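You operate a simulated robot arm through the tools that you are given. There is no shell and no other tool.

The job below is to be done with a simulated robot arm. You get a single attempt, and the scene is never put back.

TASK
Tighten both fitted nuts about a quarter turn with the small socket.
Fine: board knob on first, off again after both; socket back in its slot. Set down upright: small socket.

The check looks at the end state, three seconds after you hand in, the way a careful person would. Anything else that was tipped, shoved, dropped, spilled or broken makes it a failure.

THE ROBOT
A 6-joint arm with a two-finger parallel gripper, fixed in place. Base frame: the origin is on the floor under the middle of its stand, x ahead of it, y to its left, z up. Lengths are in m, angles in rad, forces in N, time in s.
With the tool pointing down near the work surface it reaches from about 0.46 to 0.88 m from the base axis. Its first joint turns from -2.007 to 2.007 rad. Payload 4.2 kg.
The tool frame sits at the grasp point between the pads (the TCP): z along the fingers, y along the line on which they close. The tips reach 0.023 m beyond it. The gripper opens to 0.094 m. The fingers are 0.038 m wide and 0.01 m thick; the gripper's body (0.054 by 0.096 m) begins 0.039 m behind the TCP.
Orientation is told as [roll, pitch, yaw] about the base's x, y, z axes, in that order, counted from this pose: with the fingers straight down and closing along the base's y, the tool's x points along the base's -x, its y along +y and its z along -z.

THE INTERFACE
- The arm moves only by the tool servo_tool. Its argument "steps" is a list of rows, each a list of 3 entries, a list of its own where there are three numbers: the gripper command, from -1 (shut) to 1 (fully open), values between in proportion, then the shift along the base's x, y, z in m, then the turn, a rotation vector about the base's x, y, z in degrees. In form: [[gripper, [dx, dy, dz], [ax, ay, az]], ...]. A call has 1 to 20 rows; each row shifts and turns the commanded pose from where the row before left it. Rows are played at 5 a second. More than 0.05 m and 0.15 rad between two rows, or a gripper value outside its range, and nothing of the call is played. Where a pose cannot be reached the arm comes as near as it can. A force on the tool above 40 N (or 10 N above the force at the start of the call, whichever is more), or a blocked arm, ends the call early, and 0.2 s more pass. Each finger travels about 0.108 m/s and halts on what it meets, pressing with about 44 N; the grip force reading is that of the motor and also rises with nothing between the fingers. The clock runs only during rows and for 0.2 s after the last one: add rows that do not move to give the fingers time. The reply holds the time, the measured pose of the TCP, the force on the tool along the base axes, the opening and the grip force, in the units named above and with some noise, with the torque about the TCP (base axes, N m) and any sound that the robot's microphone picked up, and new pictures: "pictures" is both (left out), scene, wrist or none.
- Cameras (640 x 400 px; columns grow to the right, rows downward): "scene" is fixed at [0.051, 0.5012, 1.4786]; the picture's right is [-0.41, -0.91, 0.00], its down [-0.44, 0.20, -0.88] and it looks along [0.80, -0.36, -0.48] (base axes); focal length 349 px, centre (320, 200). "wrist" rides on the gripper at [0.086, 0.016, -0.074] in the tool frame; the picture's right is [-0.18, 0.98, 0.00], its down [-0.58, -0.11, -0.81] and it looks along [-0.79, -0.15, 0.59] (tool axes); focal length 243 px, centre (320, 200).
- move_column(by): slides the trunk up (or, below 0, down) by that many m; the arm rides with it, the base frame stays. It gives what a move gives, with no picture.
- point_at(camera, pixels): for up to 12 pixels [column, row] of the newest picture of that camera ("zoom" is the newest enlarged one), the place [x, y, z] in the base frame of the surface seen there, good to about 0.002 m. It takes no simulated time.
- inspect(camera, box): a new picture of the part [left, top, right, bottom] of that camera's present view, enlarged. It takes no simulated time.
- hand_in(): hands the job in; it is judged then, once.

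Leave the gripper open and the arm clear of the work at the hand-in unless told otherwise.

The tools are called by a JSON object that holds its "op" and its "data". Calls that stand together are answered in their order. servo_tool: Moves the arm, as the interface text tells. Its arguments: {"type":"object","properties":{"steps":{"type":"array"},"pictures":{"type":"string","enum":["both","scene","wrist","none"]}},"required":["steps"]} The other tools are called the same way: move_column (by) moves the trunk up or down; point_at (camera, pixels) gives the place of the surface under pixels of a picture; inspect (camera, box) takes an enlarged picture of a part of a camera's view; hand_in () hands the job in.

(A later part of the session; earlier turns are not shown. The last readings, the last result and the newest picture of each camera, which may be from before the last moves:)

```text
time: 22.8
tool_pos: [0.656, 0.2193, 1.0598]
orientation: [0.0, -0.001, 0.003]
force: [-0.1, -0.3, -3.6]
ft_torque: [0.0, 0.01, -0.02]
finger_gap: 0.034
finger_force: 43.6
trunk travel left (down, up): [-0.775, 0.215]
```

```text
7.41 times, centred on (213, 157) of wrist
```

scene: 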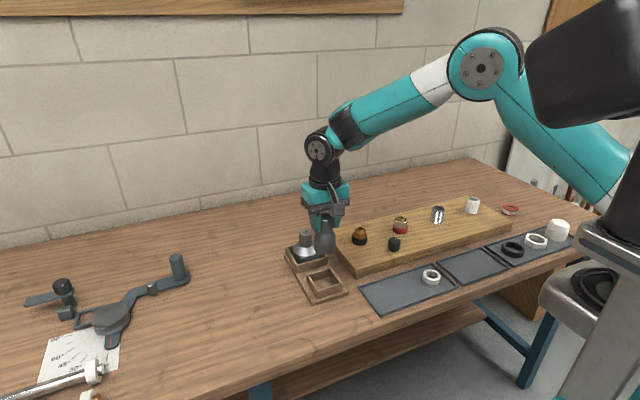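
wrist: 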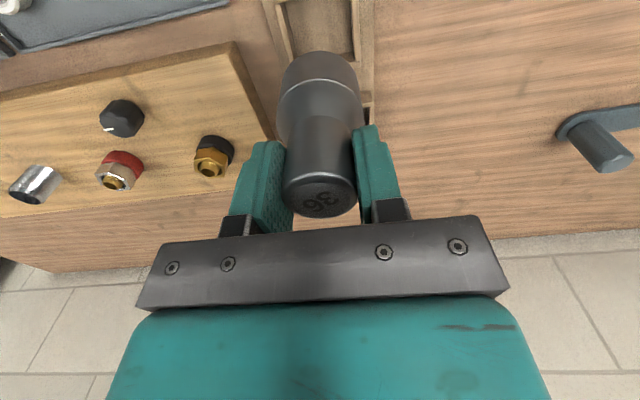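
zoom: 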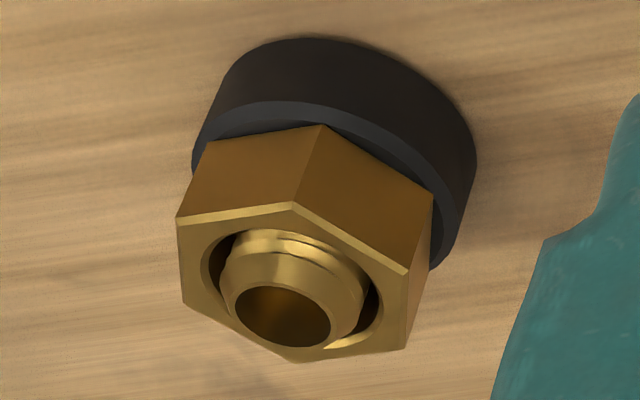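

I measure the six top corners: (180,221), (292,207), (405,272), (404,347), (300,359), (185,300), plus the stud rim.

{"op": "point_at", "data": {"camera": "zoom", "pixels": [[181, 222], [292, 207], [405, 273], [403, 346], [300, 359], [186, 300], [285, 283], [283, 348], [236, 303], [331, 325], [300, 295], [275, 240]]}}

{"op": "inspect", "data": {"camera": "wrist", "box": [92, 142, 148, 198]}}

```text
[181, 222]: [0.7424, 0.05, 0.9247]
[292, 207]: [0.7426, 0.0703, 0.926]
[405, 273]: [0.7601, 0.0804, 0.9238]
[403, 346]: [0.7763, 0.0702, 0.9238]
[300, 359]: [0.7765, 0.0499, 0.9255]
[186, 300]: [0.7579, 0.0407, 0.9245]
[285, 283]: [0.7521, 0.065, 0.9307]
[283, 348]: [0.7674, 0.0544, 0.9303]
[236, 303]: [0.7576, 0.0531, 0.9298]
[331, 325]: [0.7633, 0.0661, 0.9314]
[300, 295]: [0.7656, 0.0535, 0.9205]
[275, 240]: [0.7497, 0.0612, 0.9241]
```

```text
7.14 times, centred on (120, 170) of wrist
```

zoom: 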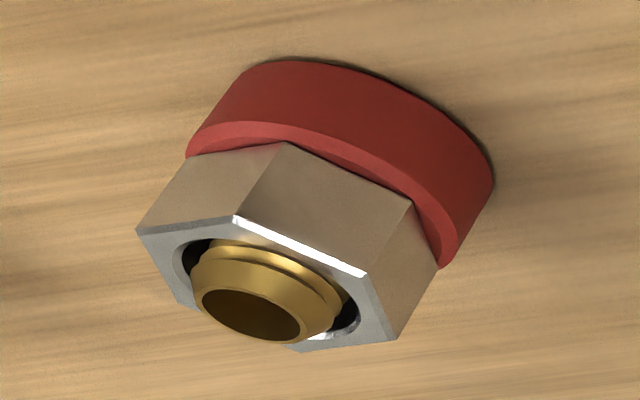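

Brass nut centre ≈ (0.759, 0.060). Now the steel nut: corners (139,231), (236,217), (365,276), (395,339), (300,350), (181,304).

{"op": "point_at", "data": {"camera": "zoom", "pixels": [[141, 231], [236, 218], [364, 276], [394, 338], [302, 349], [183, 303], [250, 290], [255, 340], [204, 303], [298, 325], [160, 200], [420, 320]]}}

{"op": "point_at", "data": {"camera": "wrist", "pixels": [[278, 90], [278, 105], [361, 90], [361, 105], [318, 60], [318, 75], [284, 185], [357, 185], [320, 160], [320, 200], [300, 205], [340, 205]]}}

```text
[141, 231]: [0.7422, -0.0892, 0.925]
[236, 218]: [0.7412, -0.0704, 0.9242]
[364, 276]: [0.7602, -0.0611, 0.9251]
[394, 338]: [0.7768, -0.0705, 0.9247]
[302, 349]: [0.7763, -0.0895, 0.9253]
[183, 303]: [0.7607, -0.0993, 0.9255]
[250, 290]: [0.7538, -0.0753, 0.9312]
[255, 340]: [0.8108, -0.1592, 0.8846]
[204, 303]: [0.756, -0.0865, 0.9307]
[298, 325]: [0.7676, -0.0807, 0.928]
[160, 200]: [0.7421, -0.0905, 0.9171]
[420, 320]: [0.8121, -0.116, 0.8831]
```

```text
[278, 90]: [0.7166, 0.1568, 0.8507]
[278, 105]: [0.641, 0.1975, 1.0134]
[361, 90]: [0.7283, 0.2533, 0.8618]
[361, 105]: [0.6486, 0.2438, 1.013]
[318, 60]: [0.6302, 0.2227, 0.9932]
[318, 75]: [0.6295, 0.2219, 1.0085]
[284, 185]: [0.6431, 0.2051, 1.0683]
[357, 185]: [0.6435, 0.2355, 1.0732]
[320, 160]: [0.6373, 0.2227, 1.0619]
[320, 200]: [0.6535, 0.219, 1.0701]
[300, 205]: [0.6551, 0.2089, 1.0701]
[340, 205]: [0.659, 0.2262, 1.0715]
```

Steel nut centre ≈ (0.7595, -0.080). I carry the socket level at this height to above the brass nut: shift (+0.1046, -0.1599).

{"op": "servo_tool", "data": {"steps": [[-1, [0.0149, -0.0228, 0], [0, 0, 0]], [-1, [0.0149, -0.0228, 0], [0, 0, 0]], [-1, [0.0149, -0.0228, 0], [0, 0, 0]], [-1, [0.0149, -0.0228, 0], [0, 0, 0]], [-1, [0.0149, -0.0228, 0], [0, 0, 0]], [-1, [0.0149, -0.0228, 0], [0, 0, 0]], [-1, [0.0152, -0.0231, 0], [0, 0, 0]], [-1, [0, 0, 0], [0, 0, 0]], [-1, [0, 0, 0], [0, 0, 0]]]}}

```text
time: 24.8
tool_pos: [0.7616, 0.059, 1.0593]
orientation: [0.001, 0.0, 0.001]
force: [-0.2, -0.1, -1.9]
ft_torque: [0.02, 0.0, 0.02]
finger_gap: 0.0342
finger_force: 43.9
trunk travel left (down, up): [-0.775, 0.215]
```

scene: 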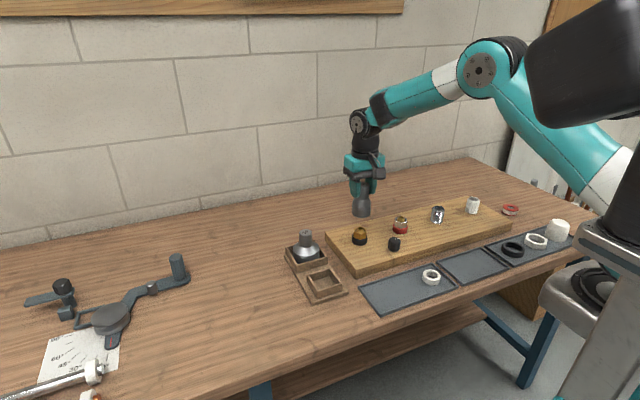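
wrist: 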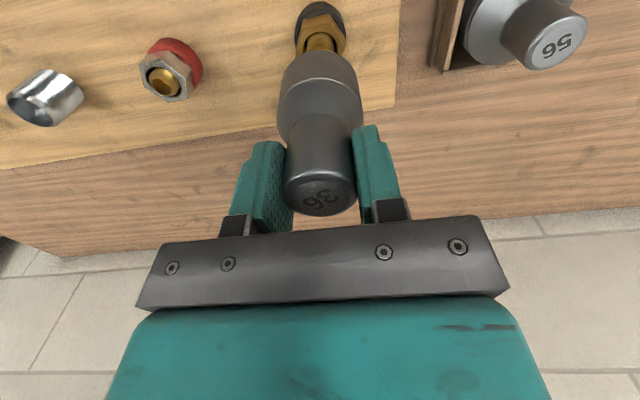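

The brass nut shows at (320,28), right below the socket on the tool axis. I lower 0.045 so the rim is about 10 mm above the nut and look.

{"op": "servo_tool", "data": {"steps": [[-1, [0, 0, -0.015], [0, 0, 0]], [-1, [0, 0, -0.015], [0, 0, 0]], [-1, [0, 0, -0.015], [0, 0, 0]], [-1, [0, 0, 0], [0, 0, 0]], [-1, [0, 0, 0], [0, 0, 0]]]}}

{"op": "inspect", "data": {"camera": "wrist", "box": [260, 20, 380, 130]}}

{"op": "inspect", "data": {"camera": "scene", "box": [330, 180, 410, 260]}}

```text
time: 26.0
tool_pos: [0.7608, 0.0577, 1.0157]
orientation: [0.001, 0.001, 0.001]
force: [-0.1, -0.1, -3.5]
ft_torque: [0.02, -0.03, 0.01]
finger_gap: 0.034
finger_force: 43.7
trunk travel left (down, up): [-0.775, 0.215]
```

scene: 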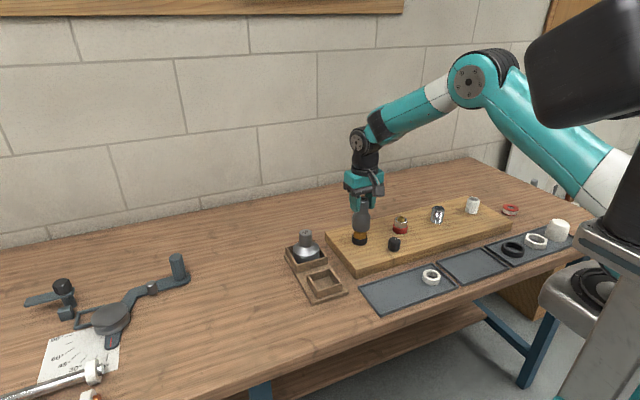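
wrist: 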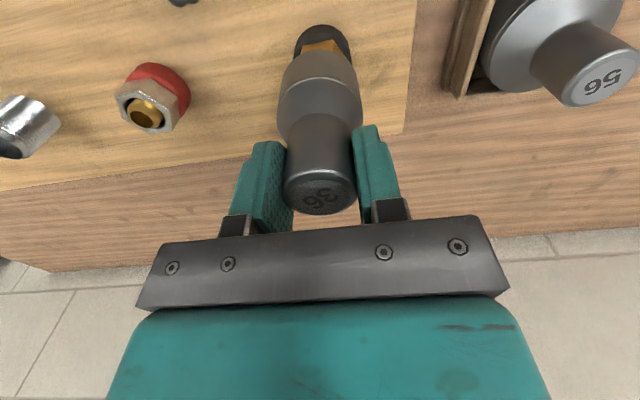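

```text
3.64 times, centred on (320, 75) of wrist
```

zoom: 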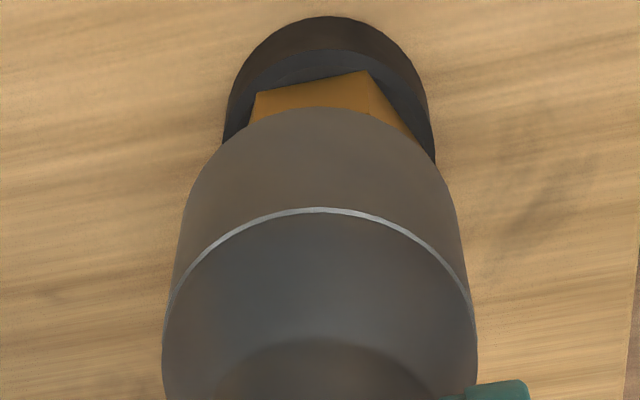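

```text
5.00 times, centred on (370, 220) of scene
```

zoom: 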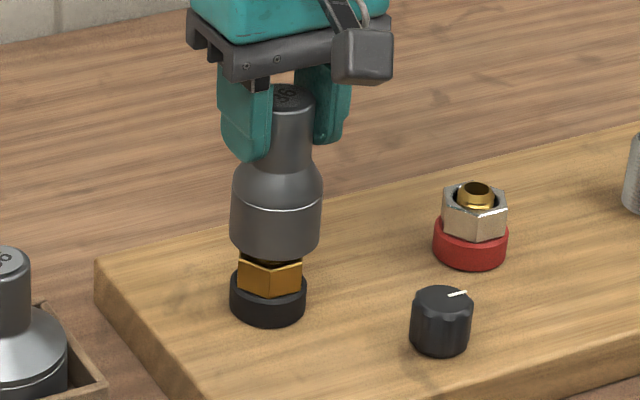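

The socket is centred at zoom column 320, but the collar at ~330, so the nut is about 1.8 mm further in +y; the measured y (0.058) agrees. I shift +0.0017 in y, -0.0005 in x, then lower slowly toward contact (nut top at TCP z≈1.003).

{"op": "servo_tool", "data": {"steps": [[-1, [-0.0005, 0.0017, 0], [0, 0, 0]], [-1, [0, 0, -0.004], [0, 0, 0]], [-1, [0, 0, -0.003], [0, 0, 0]], [-1, [0, 0, -0.002], [0, 0, 0]], [-1, [0, 0, -0.002], [0, 0, 0]], [-1, [0, 0, -0.001], [0, 0, 0]], [-1, [0, 0, -0.001], [0, 0, 0]], [-1, [0, 0, 0], [0, 0, 0]]], "pictures": "wrist"}}

{"op": "inspect", "data": {"camera": "wrist", "box": [260, 20, 380, 130]}}

```text
time: 27.8
tool_pos: [0.7602, 0.0597, 1.005]
orientation: [0.001, -0.006, 0.0]
force: [-0.1, -3.4, 33.5]
ft_torque: [-0.61, 0.11, 0.03]
finger_gap: 0.0342
finger_force: 44.2
trunk travel left (down, up): [-0.775, 0.215]
```

wrist: 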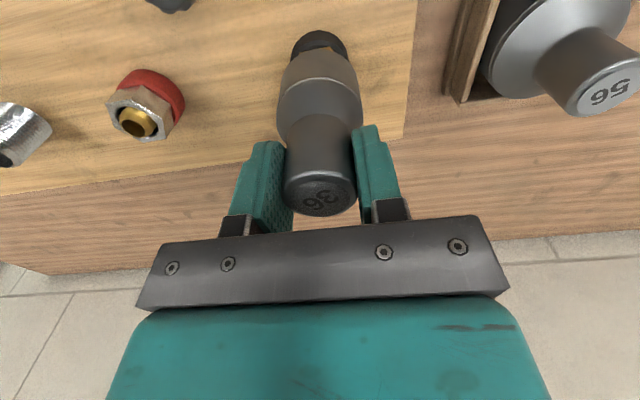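

```text
3.64 times, centred on (320, 75) of wrist
```

zoom: 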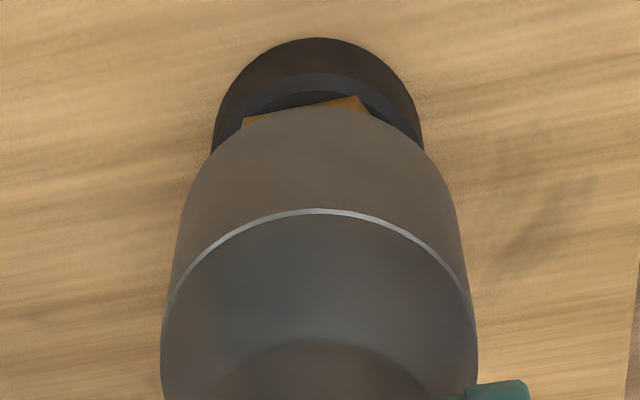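

The rim touches the nut top at TCP z≈1.005 with 33 N: hexes not aligned. I ease off 1.3 mm to a light press and turn counter-clockwise in 3° rows to feel for the drop.

{"op": "servo_tool", "data": {"steps": [[-1, [0, 0, 0.0013], [0, 0, 0]], [-1, [0, 0, 0], [0, 0, 3]], [-1, [0, 0, 0], [0, 0, 3]], [-1, [0, 0, 0], [0, 0, 3]], [-1, [0, 0, 0], [0, 0, 0]]], "pictures": "none"}}

```text
time: 29.0
tool_pos: [0.7588, 0.0599, 1.0036]
orientation: [0.001, 0.002, 0.159]
force: [-1.0, -1.4, 13.7]
ft_torque: [-0.33, -0.14, 0.02]
finger_gap: 0.0342
finger_force: 43.4
trunk travel left (down, up): [-0.775, 0.215]
```

Press is 13.7 N with no drop yet at +9°. I continue counter-clockwise in 3° rows.

{"op": "servo_tool", "data": {"steps": [[-1, [0, 0, 0], [0, 0, 3]], [-1, [0, 0, 0], [0, 0, 3]], [-1, [0, 0, 0], [0, 0, 0]]], "pictures": "none"}}

{"op": "servo_tool", "data": {"steps": [[-1, [0, 0, 0], [0, 0, 3]], [-1, [0, 0, 0], [0, 0, 3]], [-1, [0, 0, 0], [0, 0, 0]]], "pictures": "none"}}

{"op": "servo_tool", "data": {"steps": [[-1, [0, 0, 0], [0, 0, 3]], [-1, [0, 0, 0], [0, 0, 3]], [-1, [0, 0, 0], [0, 0, 0]]], "pictures": "none"}}

```text
time: 29.8
tool_pos: [0.7589, 0.0598, 1.0025]
orientation: [0.001, 0.0, 0.264]
force: [-0.5, -2.7, 4.7]
ft_torque: [-0.24, -0.01, -0.01]
finger_gap: 0.034
finger_force: 44.3
trunk travel left (down, up): [-0.775, 0.215]
```

```text
time: 30.6
tool_pos: [0.76, 0.0603, 1.0029]
orientation: [0.001, -0.001, 0.367]
force: [-0.3, -0.9, 0.4]
ft_torque: [-0.08, 0.04, 0.0]
finger_gap: 0.0339
finger_force: 43.9
trunk travel left (down, up): [-0.775, 0.215]
```

```text
time: 31.4
tool_pos: [0.7601, 0.0612, 1.004]
orientation: [-0.001, 0.001, 0.473]
force: [0.4, 0.3, -2.4]
ft_torque: [0.01, -0.03, -0.01]
finger_gap: 0.0339
finger_force: 44.2
trunk travel left (down, up): [-0.775, 0.215]
```

The press force has fallen away to just the socket's weight by +27°, so the hexes now line up. I lower 3 mm in small rows to see whether the socket goes over the nut.

{"op": "servo_tool", "data": {"steps": [[-1, [0, 0, -0.001], [0, 0, 0]], [-1, [0, 0, -0.001], [0, 0, 0]], [-1, [0, 0, -0.001], [0, 0, 0]], [-1, [0, 0, 0], [0, 0, 0]]], "pictures": "none"}}

```text
time: 32.4
tool_pos: [0.7595, 0.0609, 1.0036]
orientation: [-0.001, -0.006, 0.472]
force: [1.5, -0.2, 23.1]
ft_torque: [-0.2, -0.36, 0.03]
finger_gap: 0.0341
finger_force: 44.6
trunk travel left (down, up): [-0.775, 0.215]
```

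It still rests on the nut (23 N at z 1.0036); the torque puts the contact toward +x, -y, so the socket must go slightly that way. I ease up 2 mm, shift (+0.0008, -0.0008) and lower again.

{"op": "servo_tool", "data": {"steps": [[-1, [0, 0, 0.002], [0, 0, 0]], [-1, [0.0008, -0.0008, 0], [0, 0, 0]], [-1, [0, 0, -0.001], [0, 0, 0]], [-1, [0, 0, -0.001], [0, 0, 0]], [-1, [0, 0, 0], [0, 0, 0]]], "pictures": "none"}}

```text
time: 33.6
tool_pos: [0.7601, 0.0618, 1.0029]
orientation: [0.0, -0.003, 0.474]
force: [-1.0, 6.4, 29.6]
ft_torque: [0.36, -0.26, 0.06]
finger_gap: 0.034
finger_force: 44.0
trunk travel left (down, up): [-0.775, 0.215]
```

Contact remains at the +x side with a +y side force. I take pictures to see the alignment.

{"op": "inspect", "data": {"camera": "wrist", "box": [250, 10, 390, 130]}}

{"op": "inspect", "data": {"camera": "scene", "box": [335, 195, 395, 255]}}

```text
3.33 times, centred on (320, 70) of wrist
```

zoom: 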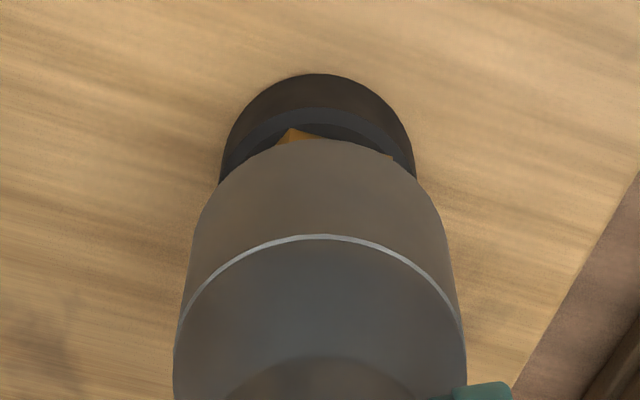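

```text
6.67 times, centred on (365, 225) of scene
```

zoom: 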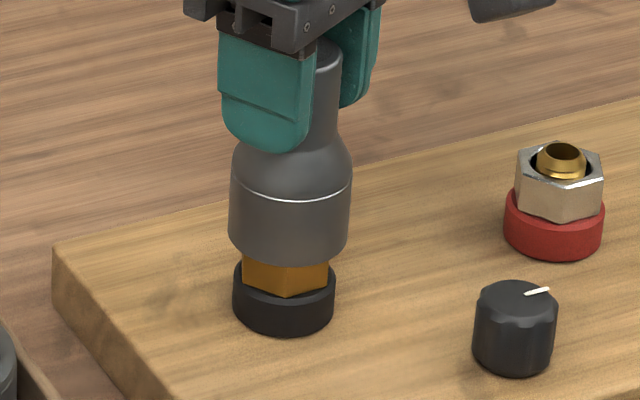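

Both views show the socket centred within ~0.6 mm, and the resting height fell about 2 mm during the turn, so it is close in angle. I ease off to ~10 N and turn further counter-clockwise by 2° rows, reading force each time.

{"op": "servo_tool", "data": {"steps": [[-1, [0, 0, 0.0012], [0, 0, 0]], [-1, [0, 0, 0], [0, 0, 2]], [-1, [0, 0, 0], [0, 0, 0]]], "pictures": "none"}}

{"op": "servo_tool", "data": {"steps": [[-1, [0, 0, 0], [0, 0, 2]], [-1, [0, 0, 0], [0, 0, 0]]], "pictures": "none"}}

{"op": "servo_tool", "data": {"steps": [[-1, [0, 0, 0], [0, 0, 2]], [-1, [0, 0, 0], [0, 0, 0]]], "pictures": "none"}}

{"op": "servo_tool", "data": {"steps": [[-1, [0, 0, 0], [0, 0, 2]], [-1, [0, 0, 0], [0, 0, 0]]], "pictures": "none"}}

```text
time: 34.4
tool_pos: [0.7588, 0.0594, 1.0027]
orientation: [-0.002, -0.001, 0.506]
force: [1.2, 2.7, 22.7]
ft_torque: [0.27, -0.61, 0.02]
finger_gap: 0.0339
finger_force: 44.0
trunk travel left (down, up): [-0.775, 0.215]
```

```text
time: 35.0
tool_pos: [0.7602, 0.0599, 1.0022]
orientation: [-0.001, 0.0, 0.54]
force: [0.9, -2.0, 22.0]
ft_torque: [-0.08, -0.47, -0.06]
finger_gap: 0.034
finger_force: 43.7
trunk travel left (down, up): [-0.775, 0.215]
```

```text
time: 35.6
tool_pos: [0.7604, 0.0592, 1.0024]
orientation: [0.0, -0.001, 0.576]
force: [-0.2, -4.6, 21.3]
ft_torque: [-0.46, -0.4, -0.1]
finger_gap: 0.0339
finger_force: 44.1
trunk travel left (down, up): [-0.775, 0.215]
```

```text
time: 36.2
tool_pos: [0.7607, 0.0596, 1.0038]
orientation: [0.0, -0.003, 0.612]
force: [1.6, -7.5, 20.2]
ft_torque: [-0.62, -0.47, -0.16]
finger_gap: 0.0338
finger_force: 44.4
trunk travel left (down, up): [-0.775, 0.215]
```

Turning further ccw builds a resisting torque (-0.16), so the angle is best near +29°. There the contact sits at the +x side (about 20 mm from the axis), so the socket needs to go a bit +x. I turn back 6°, ease up, shift +0.001 in x and press lightly.

{"op": "servo_tool", "data": {"steps": [[-1, [0, 0, 0.0012], [0, 0, -3]], [-1, [0.001, 0, 0], [0, 0, -3]], [-1, [0, 0, -0.001], [0, 0, 0]], [-1, [0, 0, 0], [0, 0, 0]]], "pictures": "none"}}

```text
time: 37.2
tool_pos: [0.7595, 0.0596, 1.0031]
orientation: [0.001, -0.002, 0.508]
force: [-0.7, 1.7, 12.8]
ft_torque: [-0.02, -0.24, 0.02]
finger_gap: 0.0341
finger_force: 43.9
trunk travel left (down, up): [-0.775, 0.215]
```

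The contact is still toward +x, -y. Pressing lightly, I shift +0.001 in x, -0.0005 in y and read.

{"op": "servo_tool", "data": {"steps": [[-1, [0.001, -0.0005, 0], [0, 0, 0]], [-1, [0, 0, -0.0005], [0, 0, 0]], [-1, [0, 0, 0], [0, 0, 0]]], "pictures": "none"}}

```text
time: 38.0
tool_pos: [0.7613, 0.0603, 1.0029]
orientation: [0.0, 0.001, 0.506]
force: [-4.1, 2.9, 14.9]
ft_torque: [0.14, 0.01, 0.01]
finger_gap: 0.0337
finger_force: 43.7
trunk travel left (down, up): [-0.775, 0.215]
```

There is now a -4 N x reaction. I look again at both close views before going on.

{"op": "inspect", "data": {"camera": "wrist", "box": [270, 20, 370, 90]}}

{"op": "inspect", "data": {"camera": "scene", "box": [340, 205, 385, 250]}}

```text
5.71 times, centred on (320, 55) of wrist
```

zoom: 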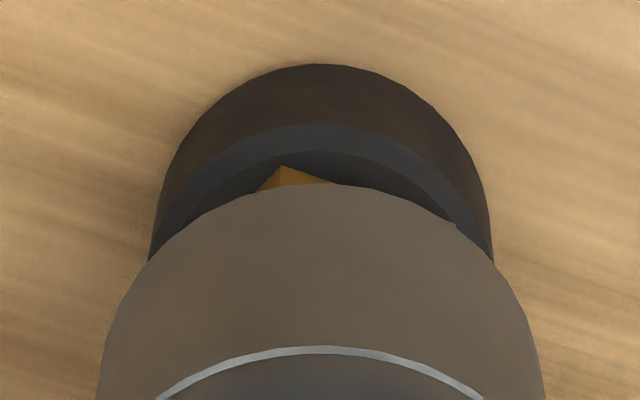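

```text
8.89 times, centred on (362, 228) of scene
```

zoom: 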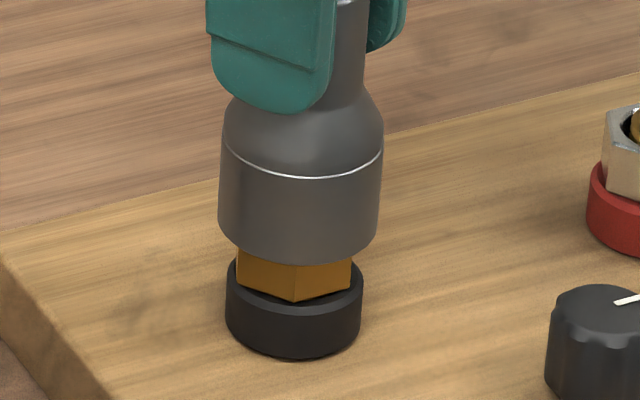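

I measure the stem top and rim heights now to learn whether the socket slid in the grip.

{"op": "point_at", "data": {"camera": "scene", "pixels": [[362, 233], [360, 234], [364, 233], [362, 236], [362, 230], [360, 215], [355, 232], [368, 231]]}}

{"op": "servo_tool", "data": {"steps": [[-1, [0, 0, 0], [0, 0, 0]]], "pictures": "both"}}

```text
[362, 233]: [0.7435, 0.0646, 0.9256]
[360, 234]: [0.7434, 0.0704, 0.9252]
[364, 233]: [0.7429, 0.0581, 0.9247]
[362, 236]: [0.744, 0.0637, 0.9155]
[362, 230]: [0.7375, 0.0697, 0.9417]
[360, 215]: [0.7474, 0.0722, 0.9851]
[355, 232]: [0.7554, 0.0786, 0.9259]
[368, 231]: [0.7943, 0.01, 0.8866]
```

```text
time: 38.4
tool_pos: [0.7622, 0.0607, 1.003]
orientation: [0.0, 0.0, 0.507]
force: [-4.6, 3.9, 15.2]
ft_torque: [0.13, 0.03, -0.02]
finger_gap: 0.034
finger_force: 43.6
trunk travel left (down, up): [-0.775, 0.215]
```

scene: 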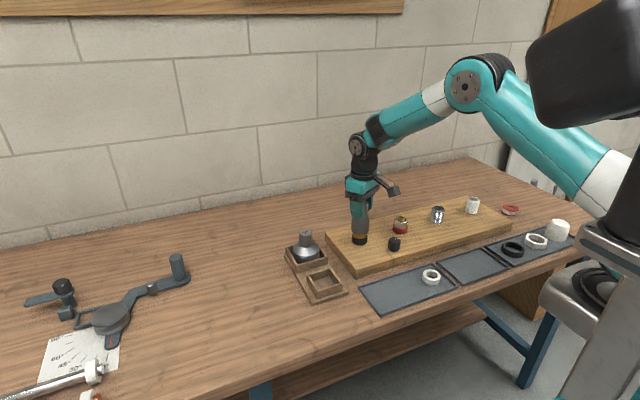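
wrist: 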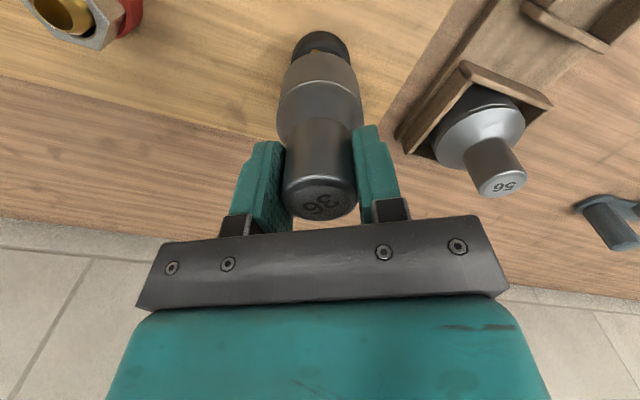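

I enlarge the stem top to compare the text's angle with before, to see if the socket turned in the pads.

{"op": "inspect", "data": {"camera": "wrist", "box": [275, 130, 365, 220]}}

{"op": "point_at", "data": {"camera": "wrist", "pixels": [[305, 205], [335, 205], [320, 195], [320, 214], [320, 160], [320, 120], [320, 60], [320, 55], [320, 50], [290, 65], [348, 65], [320, 80]]}}

```text
4.44 times, centred on (320, 175) of wrist
```

zoom: 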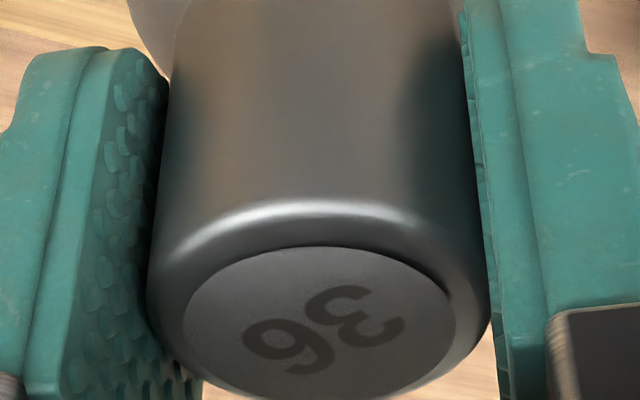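

```text
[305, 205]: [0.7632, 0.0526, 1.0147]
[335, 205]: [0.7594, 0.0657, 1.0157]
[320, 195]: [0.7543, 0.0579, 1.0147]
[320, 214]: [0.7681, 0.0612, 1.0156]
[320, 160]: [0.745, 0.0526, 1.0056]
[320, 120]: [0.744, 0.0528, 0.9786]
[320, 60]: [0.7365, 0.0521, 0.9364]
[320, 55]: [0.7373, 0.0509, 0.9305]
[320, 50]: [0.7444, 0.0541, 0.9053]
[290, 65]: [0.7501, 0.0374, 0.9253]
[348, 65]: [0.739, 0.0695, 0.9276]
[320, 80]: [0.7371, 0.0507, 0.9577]
```

The socket has not slipped (stem top still 12 mm above TCP, same text angle), and its rim is still exactly at the nut top (0.925), so the side forces were friction only. From the text angle the hex likely aligns near +34.5°. I re-centre (-0.0008, -0.0003), lighten the press by 1 mm, and turn to +33°.

{"op": "servo_tool", "data": {"steps": [[-1, [-0.0008, -0.0003, 0.001], [0, 0, 0]], [-1, [0, 0, 0], [0, 0, 2]], [-1, [0, 0, 0], [0, 0, 2]], [-1, [0, 0, 0], [0, 0, 0]]], "pictures": "none"}}

{"op": "servo_tool", "data": {"steps": [[-1, [0, 0, 0], [0, 0, 2]], [-1, [0, 0, 0], [0, 0, 0]]], "pictures": "none"}}

{"op": "servo_tool", "data": {"steps": [[-1, [0, 0, 0], [0, 0, 2]], [-1, [0, 0, 0], [0, 0, 0]]], "pictures": "none"}}

{"op": "servo_tool", "data": {"steps": [[-1, [0, 0, 0], [0, 0, 2]], [-1, [0, 0, 0], [0, 0, 0]]], "pictures": "none"}}

```text
time: 39.4
tool_pos: [0.7617, 0.0574, 1.0019]
orientation: [-0.002, 0.0, 0.577]
force: [-1.4, -0.4, 3.4]
ft_torque: [-0.03, -0.06, 0.03]
finger_gap: 0.0342
finger_force: 43.9
trunk travel left (down, up): [-0.775, 0.215]
```

```text
time: 40.0
tool_pos: [0.7611, 0.0599, 1.0011]
orientation: [0.0, 0.002, 0.613]
force: [-0.3, -0.2, -2.3]
ft_torque: [0.02, -0.02, -0.01]
finger_gap: 0.0339
finger_force: 44.4
trunk travel left (down, up): [-0.775, 0.215]
```

```text
time: 40.6
tool_pos: [0.7609, 0.0591, 1.003]
orientation: [0.0, -0.002, 0.647]
force: [1.1, -0.2, -3.1]
ft_torque: [-0.04, 0.01, 0.0]
finger_gap: 0.0342
finger_force: 43.9
trunk travel left (down, up): [-0.775, 0.215]
```

```text
time: 41.2
tool_pos: [0.7618, 0.0596, 1.0012]
orientation: [0.001, 0.002, 0.682]
force: [0.1, -0.9, -1.9]
ft_torque: [-0.02, 0.0, 0.0]
finger_gap: 0.0343
finger_force: 44.0
trunk travel left (down, up): [-0.775, 0.215]
```

Contact is lost from +35° on. I turn back 4° to +35° and lower 4 mm gently.

{"op": "servo_tool", "data": {"steps": [[-1, [0, 0, 0], [0, 0, -4]], [-1, [0, 0, -0.001], [0, 0, 0]], [-1, [0, 0, -0.001], [0, 0, 0]], [-1, [0, 0, -0.001], [0, 0, 0]], [-1, [0, 0, 0], [0, 0, 0]]], "pictures": "none"}}

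```text
time: 42.4
tool_pos: [0.7613, 0.0594, 1.0003]
orientation: [0.001, 0.0, 0.612]
force: [-0.2, 0.1, -2.0]
ft_torque: [-0.01, 0.0, 0.0]
finger_gap: 0.034
finger_force: 43.7
trunk travel left (down, up): [-0.775, 0.215]
```

No contact at cmd z≈1.000, below the nut-top level: the socket is going over the nut. I keep lowering in 2 mm rows, watching force.

{"op": "servo_tool", "data": {"steps": [[-1, [0, 0, -0.002], [0, 0, 0]], [-1, [0, 0, -0.002], [0, 0, 0]], [-1, [0, 0, -0.002], [0, 0, 0]], [-1, [0, 0, 0], [0, 0, 0]]], "pictures": "none"}}

{"op": "servo_tool", "data": {"steps": [[-1, [0, 0, -0.002], [0, 0, 0]], [-1, [0, 0, -0.002], [0, 0, 0]], [-1, [0, 0, 0], [0, 0, 0]]]}}

```text
time: 43.4
tool_pos: [0.7617, 0.0583, 0.9939]
orientation: [-0.001, 0.002, 0.612]
force: [0.3, -0.8, -1.9]
ft_torque: [-0.03, -0.02, -0.03]
finger_gap: 0.034
finger_force: 43.6
trunk travel left (down, up): [-0.775, 0.215]
```

```text
time: 44.2
tool_pos: [0.7623, 0.0588, 0.9905]
orientation: [0.0, 0.0, 0.613]
force: [0.1, 0.6, -4.3]
ft_torque: [-0.01, -0.02, 0.0]
finger_gap: 0.034
finger_force: 44.1
trunk travel left (down, up): [-0.775, 0.215]
```

scene: 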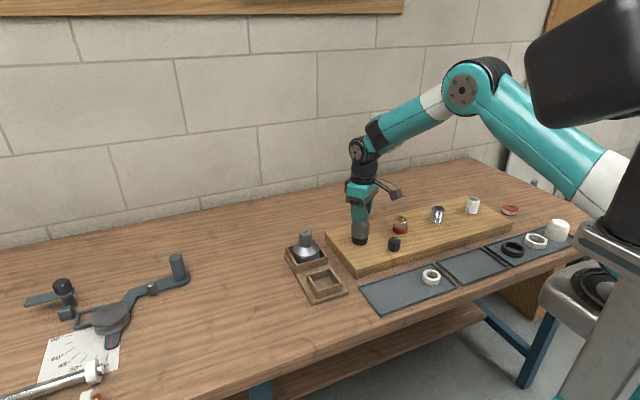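
wrist: 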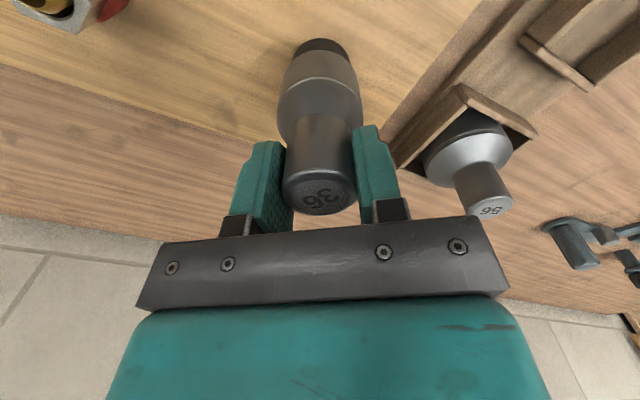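

The socket is over the nut by ~12 mm without any force. I lower 5 mm more in 1 mm rows, watching for seating.

{"op": "servo_tool", "data": {"steps": [[-1, [0, 0, -0.001], [0, 0, 0]], [-1, [0, 0, -0.001], [0, 0, 0]], [-1, [0, 0, -0.001], [0, 0, 0]], [-1, [0, 0, -0.001], [0, 0, 0]], [-1, [0, 0, -0.001], [0, 0, 0]], [-1, [0, 0, 0], [0, 0, 0]]], "pictures": "none"}}

```text
time: 45.6
tool_pos: [0.7619, 0.0593, 0.9856]
orientation: [-0.001, -0.001, 0.611]
force: [-0.2, -2.1, 14.5]
ft_torque: [-0.49, 0.17, 0.07]
finger_gap: 0.0341
finger_force: 43.4
trunk travel left (down, up): [-0.775, 0.215]
```

It seats at TCP z≈0.986 (14 N). I raise 1 mm to unload, then begin turning clockwise in small rows, reading torque to find where the nut is taken along.

{"op": "servo_tool", "data": {"steps": [[-1, [0, 0, 0.001], [0, 0, 0]], [-1, [0, 0, 0], [0, 0, -2]], [-1, [0, 0, 0], [0, 0, 0]]], "pictures": "none"}}

{"op": "servo_tool", "data": {"steps": [[-1, [0, 0, 0], [0, 0, -2]], [-1, [0, 0, 0], [0, 0, 0]]], "pictures": "none"}}

{"op": "servo_tool", "data": {"steps": [[-1, [0, 0, 0], [0, 0, -2]], [-1, [0, 0, 0], [0, 0, 0]]], "pictures": "none"}}

{"op": "servo_tool", "data": {"steps": [[-1, [0, 0, 0], [0, 0, -2]], [-1, [0, 0, 0], [0, 0, 0]]], "pictures": "none"}}

```text
time: 46.4
tool_pos: [0.7622, 0.0581, 0.9848]
orientation: [-0.001, -0.001, 0.574]
force: [2.2, -1.3, 8.8]
ft_torque: [-0.28, -0.13, 0.02]
finger_gap: 0.034
finger_force: 44.5
trunk travel left (down, up): [-0.775, 0.215]
```

```text
time: 47.0
tool_pos: [0.7611, 0.0584, 0.9866]
orientation: [0.0, -0.001, 0.54]
force: [0.9, -4.1, 11.0]
ft_torque: [-0.42, 0.02, 0.0]
finger_gap: 0.0343
finger_force: 44.2
trunk travel left (down, up): [-0.775, 0.215]
```

```text
time: 47.6
tool_pos: [0.7616, 0.0582, 0.9865]
orientation: [0.0, -0.003, 0.506]
force: [2.7, -4.2, 11.4]
ft_torque: [-0.44, -0.06, 0.06]
finger_gap: 0.0342
finger_force: 44.3
trunk travel left (down, up): [-0.775, 0.215]
```

```text
time: 48.2
tool_pos: [0.7628, 0.0593, 0.9869]
orientation: [0.0, 0.0, 0.47]
force: [3.5, -3.9, 9.1]
ft_torque: [-0.37, -0.06, 0.01]
finger_gap: 0.0338
finger_force: 44.1
trunk travel left (down, up): [-0.775, 0.215]
```

The torque is still small at +27°. I check the picture to see whether the socket follows the pads (text angle).

{"op": "servo_tool", "data": {"steps": [[-1, [0, 0, 0.0005], [0, 0, 0]]], "pictures": "both"}}

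{"op": "inspect", "data": {"camera": "wrist", "box": [275, 130, 365, 220]}}

{"op": "inspect", "data": {"camera": "wrist", "box": [270, 20, 370, 90]}}

{"op": "inspect", "data": {"camera": "scene", "box": [340, 205, 385, 250]}}

```text
time: 48.6
tool_pos: [0.7612, 0.0587, 0.9853]
orientation: [-0.001, -0.002, 0.473]
force: [5.0, -4.6, 6.8]
ft_torque: [-0.39, -0.33, 0.07]
finger_gap: 0.0343
finger_force: 43.4
trunk travel left (down, up): [-0.775, 0.215]
```

scene: 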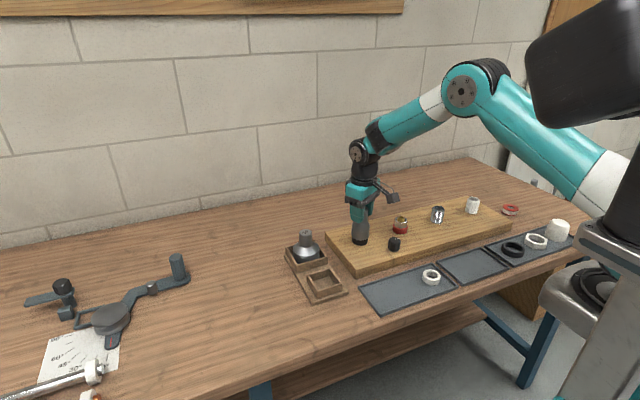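
wrist: 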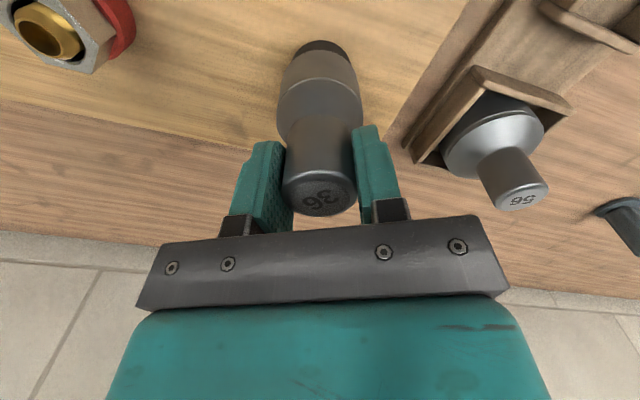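

```text
4.44 times, centred on (320, 175) of wrist
```

zoom: 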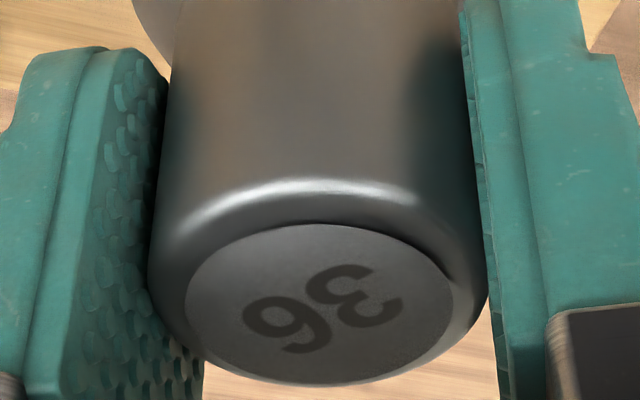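

```text
5.71 times, centred on (320, 55) of wrist
```

zoom: 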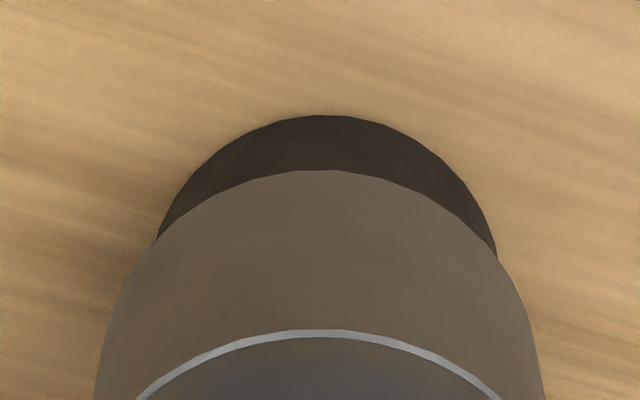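

```text
8.89 times, centred on (362, 228) of scene
```

zoom: 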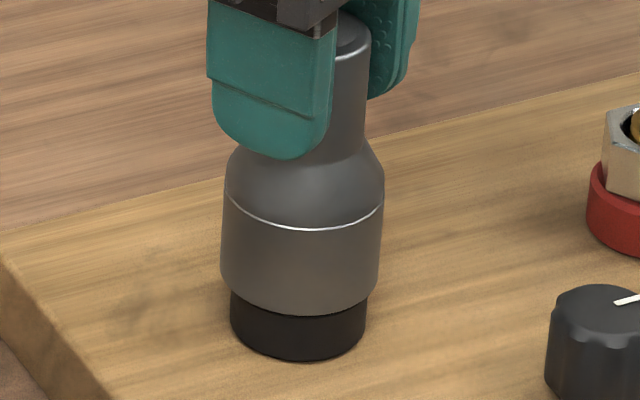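

The rim is down on the collar's top and the stem's top disc has shifted ~4 px in the wrist picture. I measure the stem top and sides to see whether the socket tilted or slid in the grip.

{"op": "point_at", "data": {"camera": "wrist", "pixels": [[305, 200], [335, 200], [320, 190], [320, 210], [320, 160], [320, 150], [320, 140], [320, 130], [320, 120], [320, 80], [320, 65], [320, 56]]}}

{"op": "point_at", "data": {"camera": "scene", "pixels": [[362, 239], [355, 238], [368, 237], [362, 232], [355, 230], [367, 230], [362, 226], [367, 210], [362, 243], [366, 206]]}}

```text
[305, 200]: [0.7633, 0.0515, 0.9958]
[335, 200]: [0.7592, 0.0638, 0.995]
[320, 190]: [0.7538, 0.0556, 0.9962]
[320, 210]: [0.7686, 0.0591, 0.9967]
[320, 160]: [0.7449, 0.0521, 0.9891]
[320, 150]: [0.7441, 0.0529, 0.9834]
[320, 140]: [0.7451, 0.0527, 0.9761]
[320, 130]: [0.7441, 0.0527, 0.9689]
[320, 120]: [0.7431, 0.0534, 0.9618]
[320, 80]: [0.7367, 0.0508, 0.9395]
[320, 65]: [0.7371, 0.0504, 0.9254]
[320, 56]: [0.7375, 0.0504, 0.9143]
```

```text
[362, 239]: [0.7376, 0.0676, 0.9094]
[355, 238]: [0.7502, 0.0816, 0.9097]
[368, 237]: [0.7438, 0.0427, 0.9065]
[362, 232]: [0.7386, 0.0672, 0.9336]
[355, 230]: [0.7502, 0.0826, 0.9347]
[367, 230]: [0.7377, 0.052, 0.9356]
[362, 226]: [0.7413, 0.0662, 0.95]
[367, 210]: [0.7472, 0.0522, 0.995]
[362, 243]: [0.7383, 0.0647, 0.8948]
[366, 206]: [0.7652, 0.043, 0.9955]
```

The socket rests on the collar (rim z≈0.905), untilted, following the pads. I raise 1.2 mm to lift it off the collar and turn another 15° clockwise.

{"op": "servo_tool", "data": {"steps": [[-1, [0, 0, 0.0012], [0, 0, 0]], [-1, [0, 0, 0], [0, 0, -5]], [-1, [0, 0, 0], [0, 0, -5]], [-1, [0, 0, 0], [0, 0, -5]], [-1, [0, 0, 0], [0, 0, 0]]], "pictures": "none"}}

```text
time: 49.8
tool_pos: [0.7598, 0.0586, 0.9866]
orientation: [0.0, -0.001, 0.209]
force: [-0.2, 1.9, -2.8]
ft_torque: [0.16, 0.08, 0.05]
finger_gap: 0.0344
finger_force: 44.0
trunk travel left (down, up): [-0.775, 0.215]
```

Vertical load is gone and side forces are small; torque 0.05 N m. I continue 30° clockwise.

{"op": "servo_tool", "data": {"steps": [[-1, [0, 0, 0], [0, 0, -5]], [-1, [0, 0, 0], [0, 0, -5]], [-1, [0, 0, 0], [0, 0, -5]], [-1, [0, 0, 0], [0, 0, -5]], [-1, [0, 0, 0], [0, 0, -5]], [-1, [0, 0, 0], [0, 0, -5]], [-1, [0, 0, 0], [0, 0, 0]]], "pictures": "wrist"}}

```text
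time: 51.4
tool_pos: [0.7612, 0.0603, 0.9871]
orientation: [0.001, 0.001, -0.317]
force: [2.1, -4.0, 0.2]
ft_torque: [-0.3, -0.03, 0.05]
finger_gap: 0.0339
finger_force: 44.0
trunk travel left (down, up): [-0.775, 0.215]
```

wrist: 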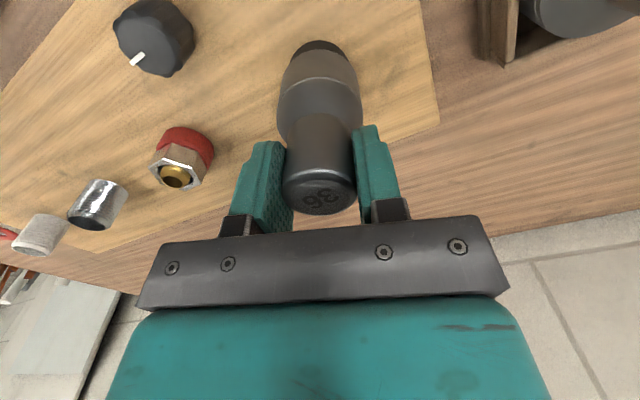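

At -18° all is calm, socket still with the pads. I continue to about -55°.

{"op": "servo_tool", "data": {"steps": [[-1, [0, 0, 0], [0, 0, -5]], [-1, [0, 0, 0], [0, 0, -5]], [-1, [0, 0, 0], [0, 0, -5]], [-1, [0, 0, 0], [0, 0, -5]], [-1, [0, 0, 0], [0, 0, -5]], [-1, [0, 0, 0], [0, 0, -5]], [-1, [0, 0, 0], [0, 0, -5]], [-1, [0, 0, 0], [0, 0, -2]], [-1, [0, 0, 0], [0, 0, 0]]], "pictures": "wrist"}}

{"op": "inspect", "data": {"camera": "wrist", "box": [275, 130, 365, 220]}}

```text
time: 53.4
tool_pos: [0.7622, 0.0593, 0.9871]
orientation: [0.0, 0.0, -0.961]
force: [0.3, -1.5, -0.3]
ft_torque: [-0.12, -0.01, 0.0]
finger_gap: 0.034
finger_force: 44.2
trunk travel left (down, up): [-0.775, 0.215]
```

wrist: 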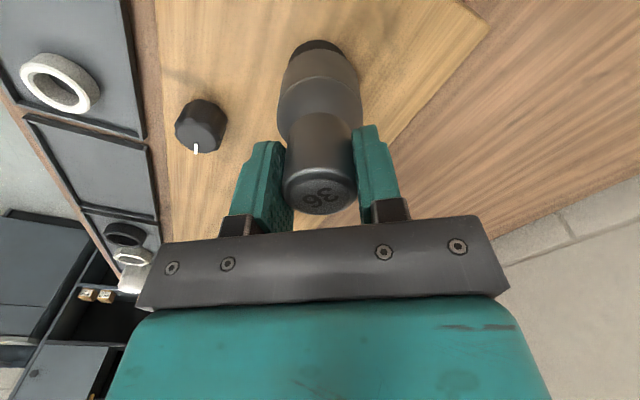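

```text
4.44 times, centred on (320, 175) of wrist
```

zoom: 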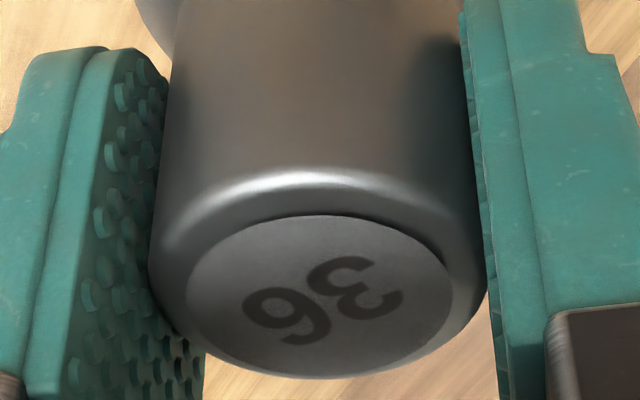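

The tool has turned 90° (from +35° to -55°), and clockwise drive began at ~+34°, so the nut should have turned ~89°. I relieve the play by +2° and lift the socket off to check the nut.

{"op": "servo_tool", "data": {"steps": [[-1, [0, 0, 0], [0, 0, 2]], [-1, [0, 0, 0.005], [0, 0, 0]], [-1, [0, 0, 0.01], [0, 0, 0]], [-1, [0, 0, 0.015], [0, 0, 0]], [-1, [0, 0, 0.02], [0, 0, 0]], [-1, [0, 0, 0.023], [0, 0, 0]], [-1, [0, 0, 0], [0, 0, 0]]]}}

{"op": "inspect", "data": {"camera": "scene", "box": [335, 200, 415, 260]}}

{"op": "inspect", "data": {"camera": "wrist", "box": [280, 0, 360, 60]}}

```text
time: 55.0
tool_pos: [0.762, 0.0589, 1.0598]
orientation: [-0.002, 0.0, -0.922]
force: [0.0, 0.8, -2.5]
ft_torque: [-0.02, 0.0, -0.03]
finger_gap: 0.034
finger_force: 43.7
trunk travel left (down, up): [-0.775, 0.215]
```

scene: 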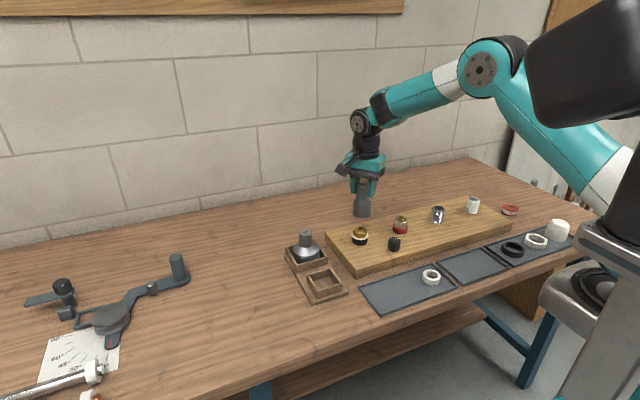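
wrist: 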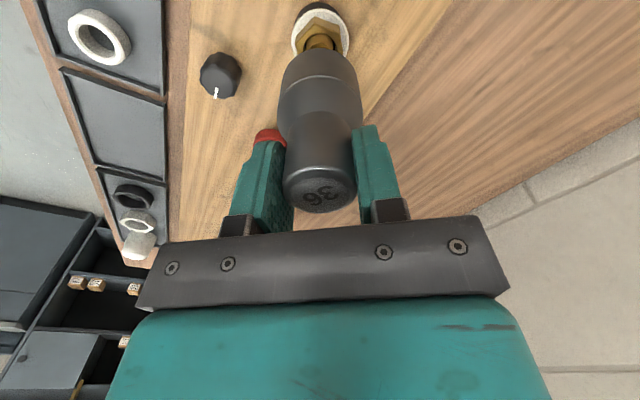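

```text
6.67 times, centred on (375, 230) of scene
```

zoom: 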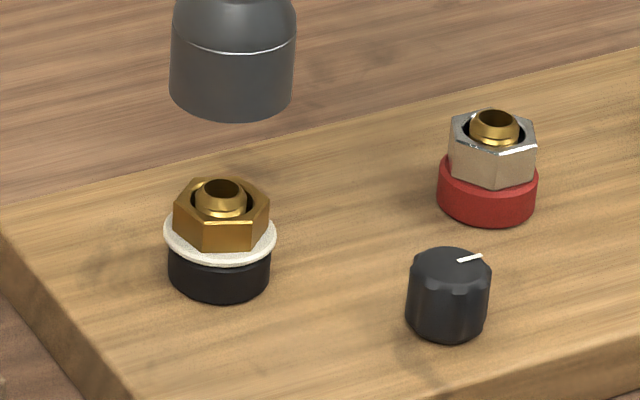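

```text
6.67 times, centred on (320, 30) of wrist
```

zoom: 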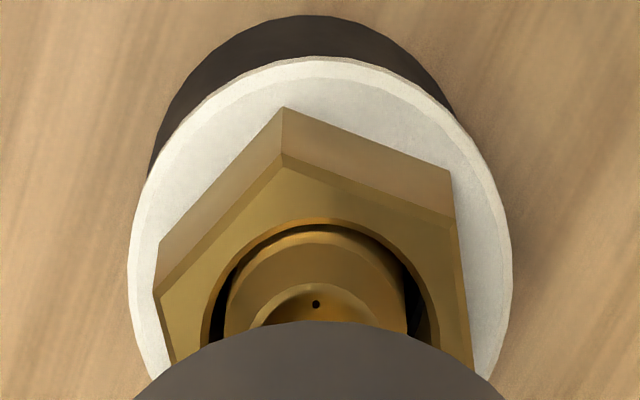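

A white ring now shows between the brass nut and its black collar — it was not visible before. I measure it and the nut's new corners.

{"op": "point_at", "data": {"camera": "zoom", "pixels": [[283, 160], [455, 215], [160, 290], [283, 115], [450, 170], [320, 62], [135, 280], [508, 260], [320, 90], [320, 22], [315, 303], [300, 75]]}}

{"op": "inspect", "data": {"camera": "scene", "box": [342, 215, 380, 248]}}

```text
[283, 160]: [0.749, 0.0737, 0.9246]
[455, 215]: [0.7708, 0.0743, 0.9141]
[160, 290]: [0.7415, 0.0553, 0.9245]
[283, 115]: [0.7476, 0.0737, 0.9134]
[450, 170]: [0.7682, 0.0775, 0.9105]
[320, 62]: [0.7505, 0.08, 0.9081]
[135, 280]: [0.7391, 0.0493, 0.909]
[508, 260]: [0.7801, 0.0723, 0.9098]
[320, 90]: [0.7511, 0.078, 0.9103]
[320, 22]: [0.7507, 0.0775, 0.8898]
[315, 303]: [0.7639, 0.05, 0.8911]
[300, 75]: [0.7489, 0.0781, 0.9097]
```

```text
12.12 times, centred on (361, 232) of scene
```

zoom: 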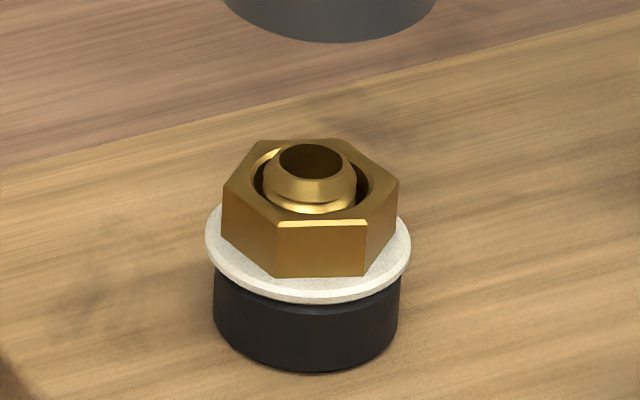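

The ring is a thin washer-like seal concentric with the nut (z≈0.906–0.910), pressed out under the nut as it was tightened. I measure the nut's top corners in this zoom: (226,186), (264,142), (354,143), (397,183), (365,222), (276,226).

{"op": "point_at", "data": {"camera": "zoom", "pixels": [[228, 187], [265, 143], [353, 143], [395, 184], [364, 223], [277, 226], [310, 160], [310, 295], [210, 245], [407, 250], [300, 288], [300, 240]]}}

```text
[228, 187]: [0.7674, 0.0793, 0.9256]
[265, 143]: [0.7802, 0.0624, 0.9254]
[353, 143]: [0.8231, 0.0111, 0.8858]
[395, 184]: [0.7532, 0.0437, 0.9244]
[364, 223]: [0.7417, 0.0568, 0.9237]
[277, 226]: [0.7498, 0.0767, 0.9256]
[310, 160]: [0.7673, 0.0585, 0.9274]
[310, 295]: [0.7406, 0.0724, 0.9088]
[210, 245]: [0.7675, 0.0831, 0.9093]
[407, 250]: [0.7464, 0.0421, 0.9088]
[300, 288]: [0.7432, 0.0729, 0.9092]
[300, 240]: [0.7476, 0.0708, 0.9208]
```

The nut's corners moved from ~29.8° to ~8° (mod 60), i.e. about 82° clockwise, slightly short because of the play. I go back down over the nut, still aligned, to add about 8°.

{"op": "servo_tool", "data": {"steps": [[-1, [0, 0, -0.02], [0, 0, 0]], [-1, [0, 0, -0.015], [0, 0, 0]], [-1, [0, 0, -0.01], [0, 0, 0]], [-1, [0, 0, -0.005], [0, 0, 0]], [-1, [0, 0, -0.003], [0, 0, 0]], [-1, [0, 0, -0.003], [0, 0, 0]], [-1, [0, 0, -0.003], [0, 0, 0]], [-1, [0, 0, -0.003], [0, 0, 0]], [-1, [0, 0, -0.003], [0, 0, 0]], [-1, [0, 0, 0], [0, 0, 0]]], "pictures": "none"}}

```text
time: 56.9
tool_pos: [0.7626, 0.0577, 1.0036]
orientation: [0.006, -0.004, -0.926]
force: [-7.3, -4.6, 18.2]
ft_torque: [-0.47, 1.02, 0.03]
finger_gap: 0.0336
finger_force: 43.8
trunk travel left (down, up): [-0.775, 0.215]
stopped in row 9: the force on the tool passed its limit at 43 N (the readings are from after the stop); the commanded pose is now the measured one
```

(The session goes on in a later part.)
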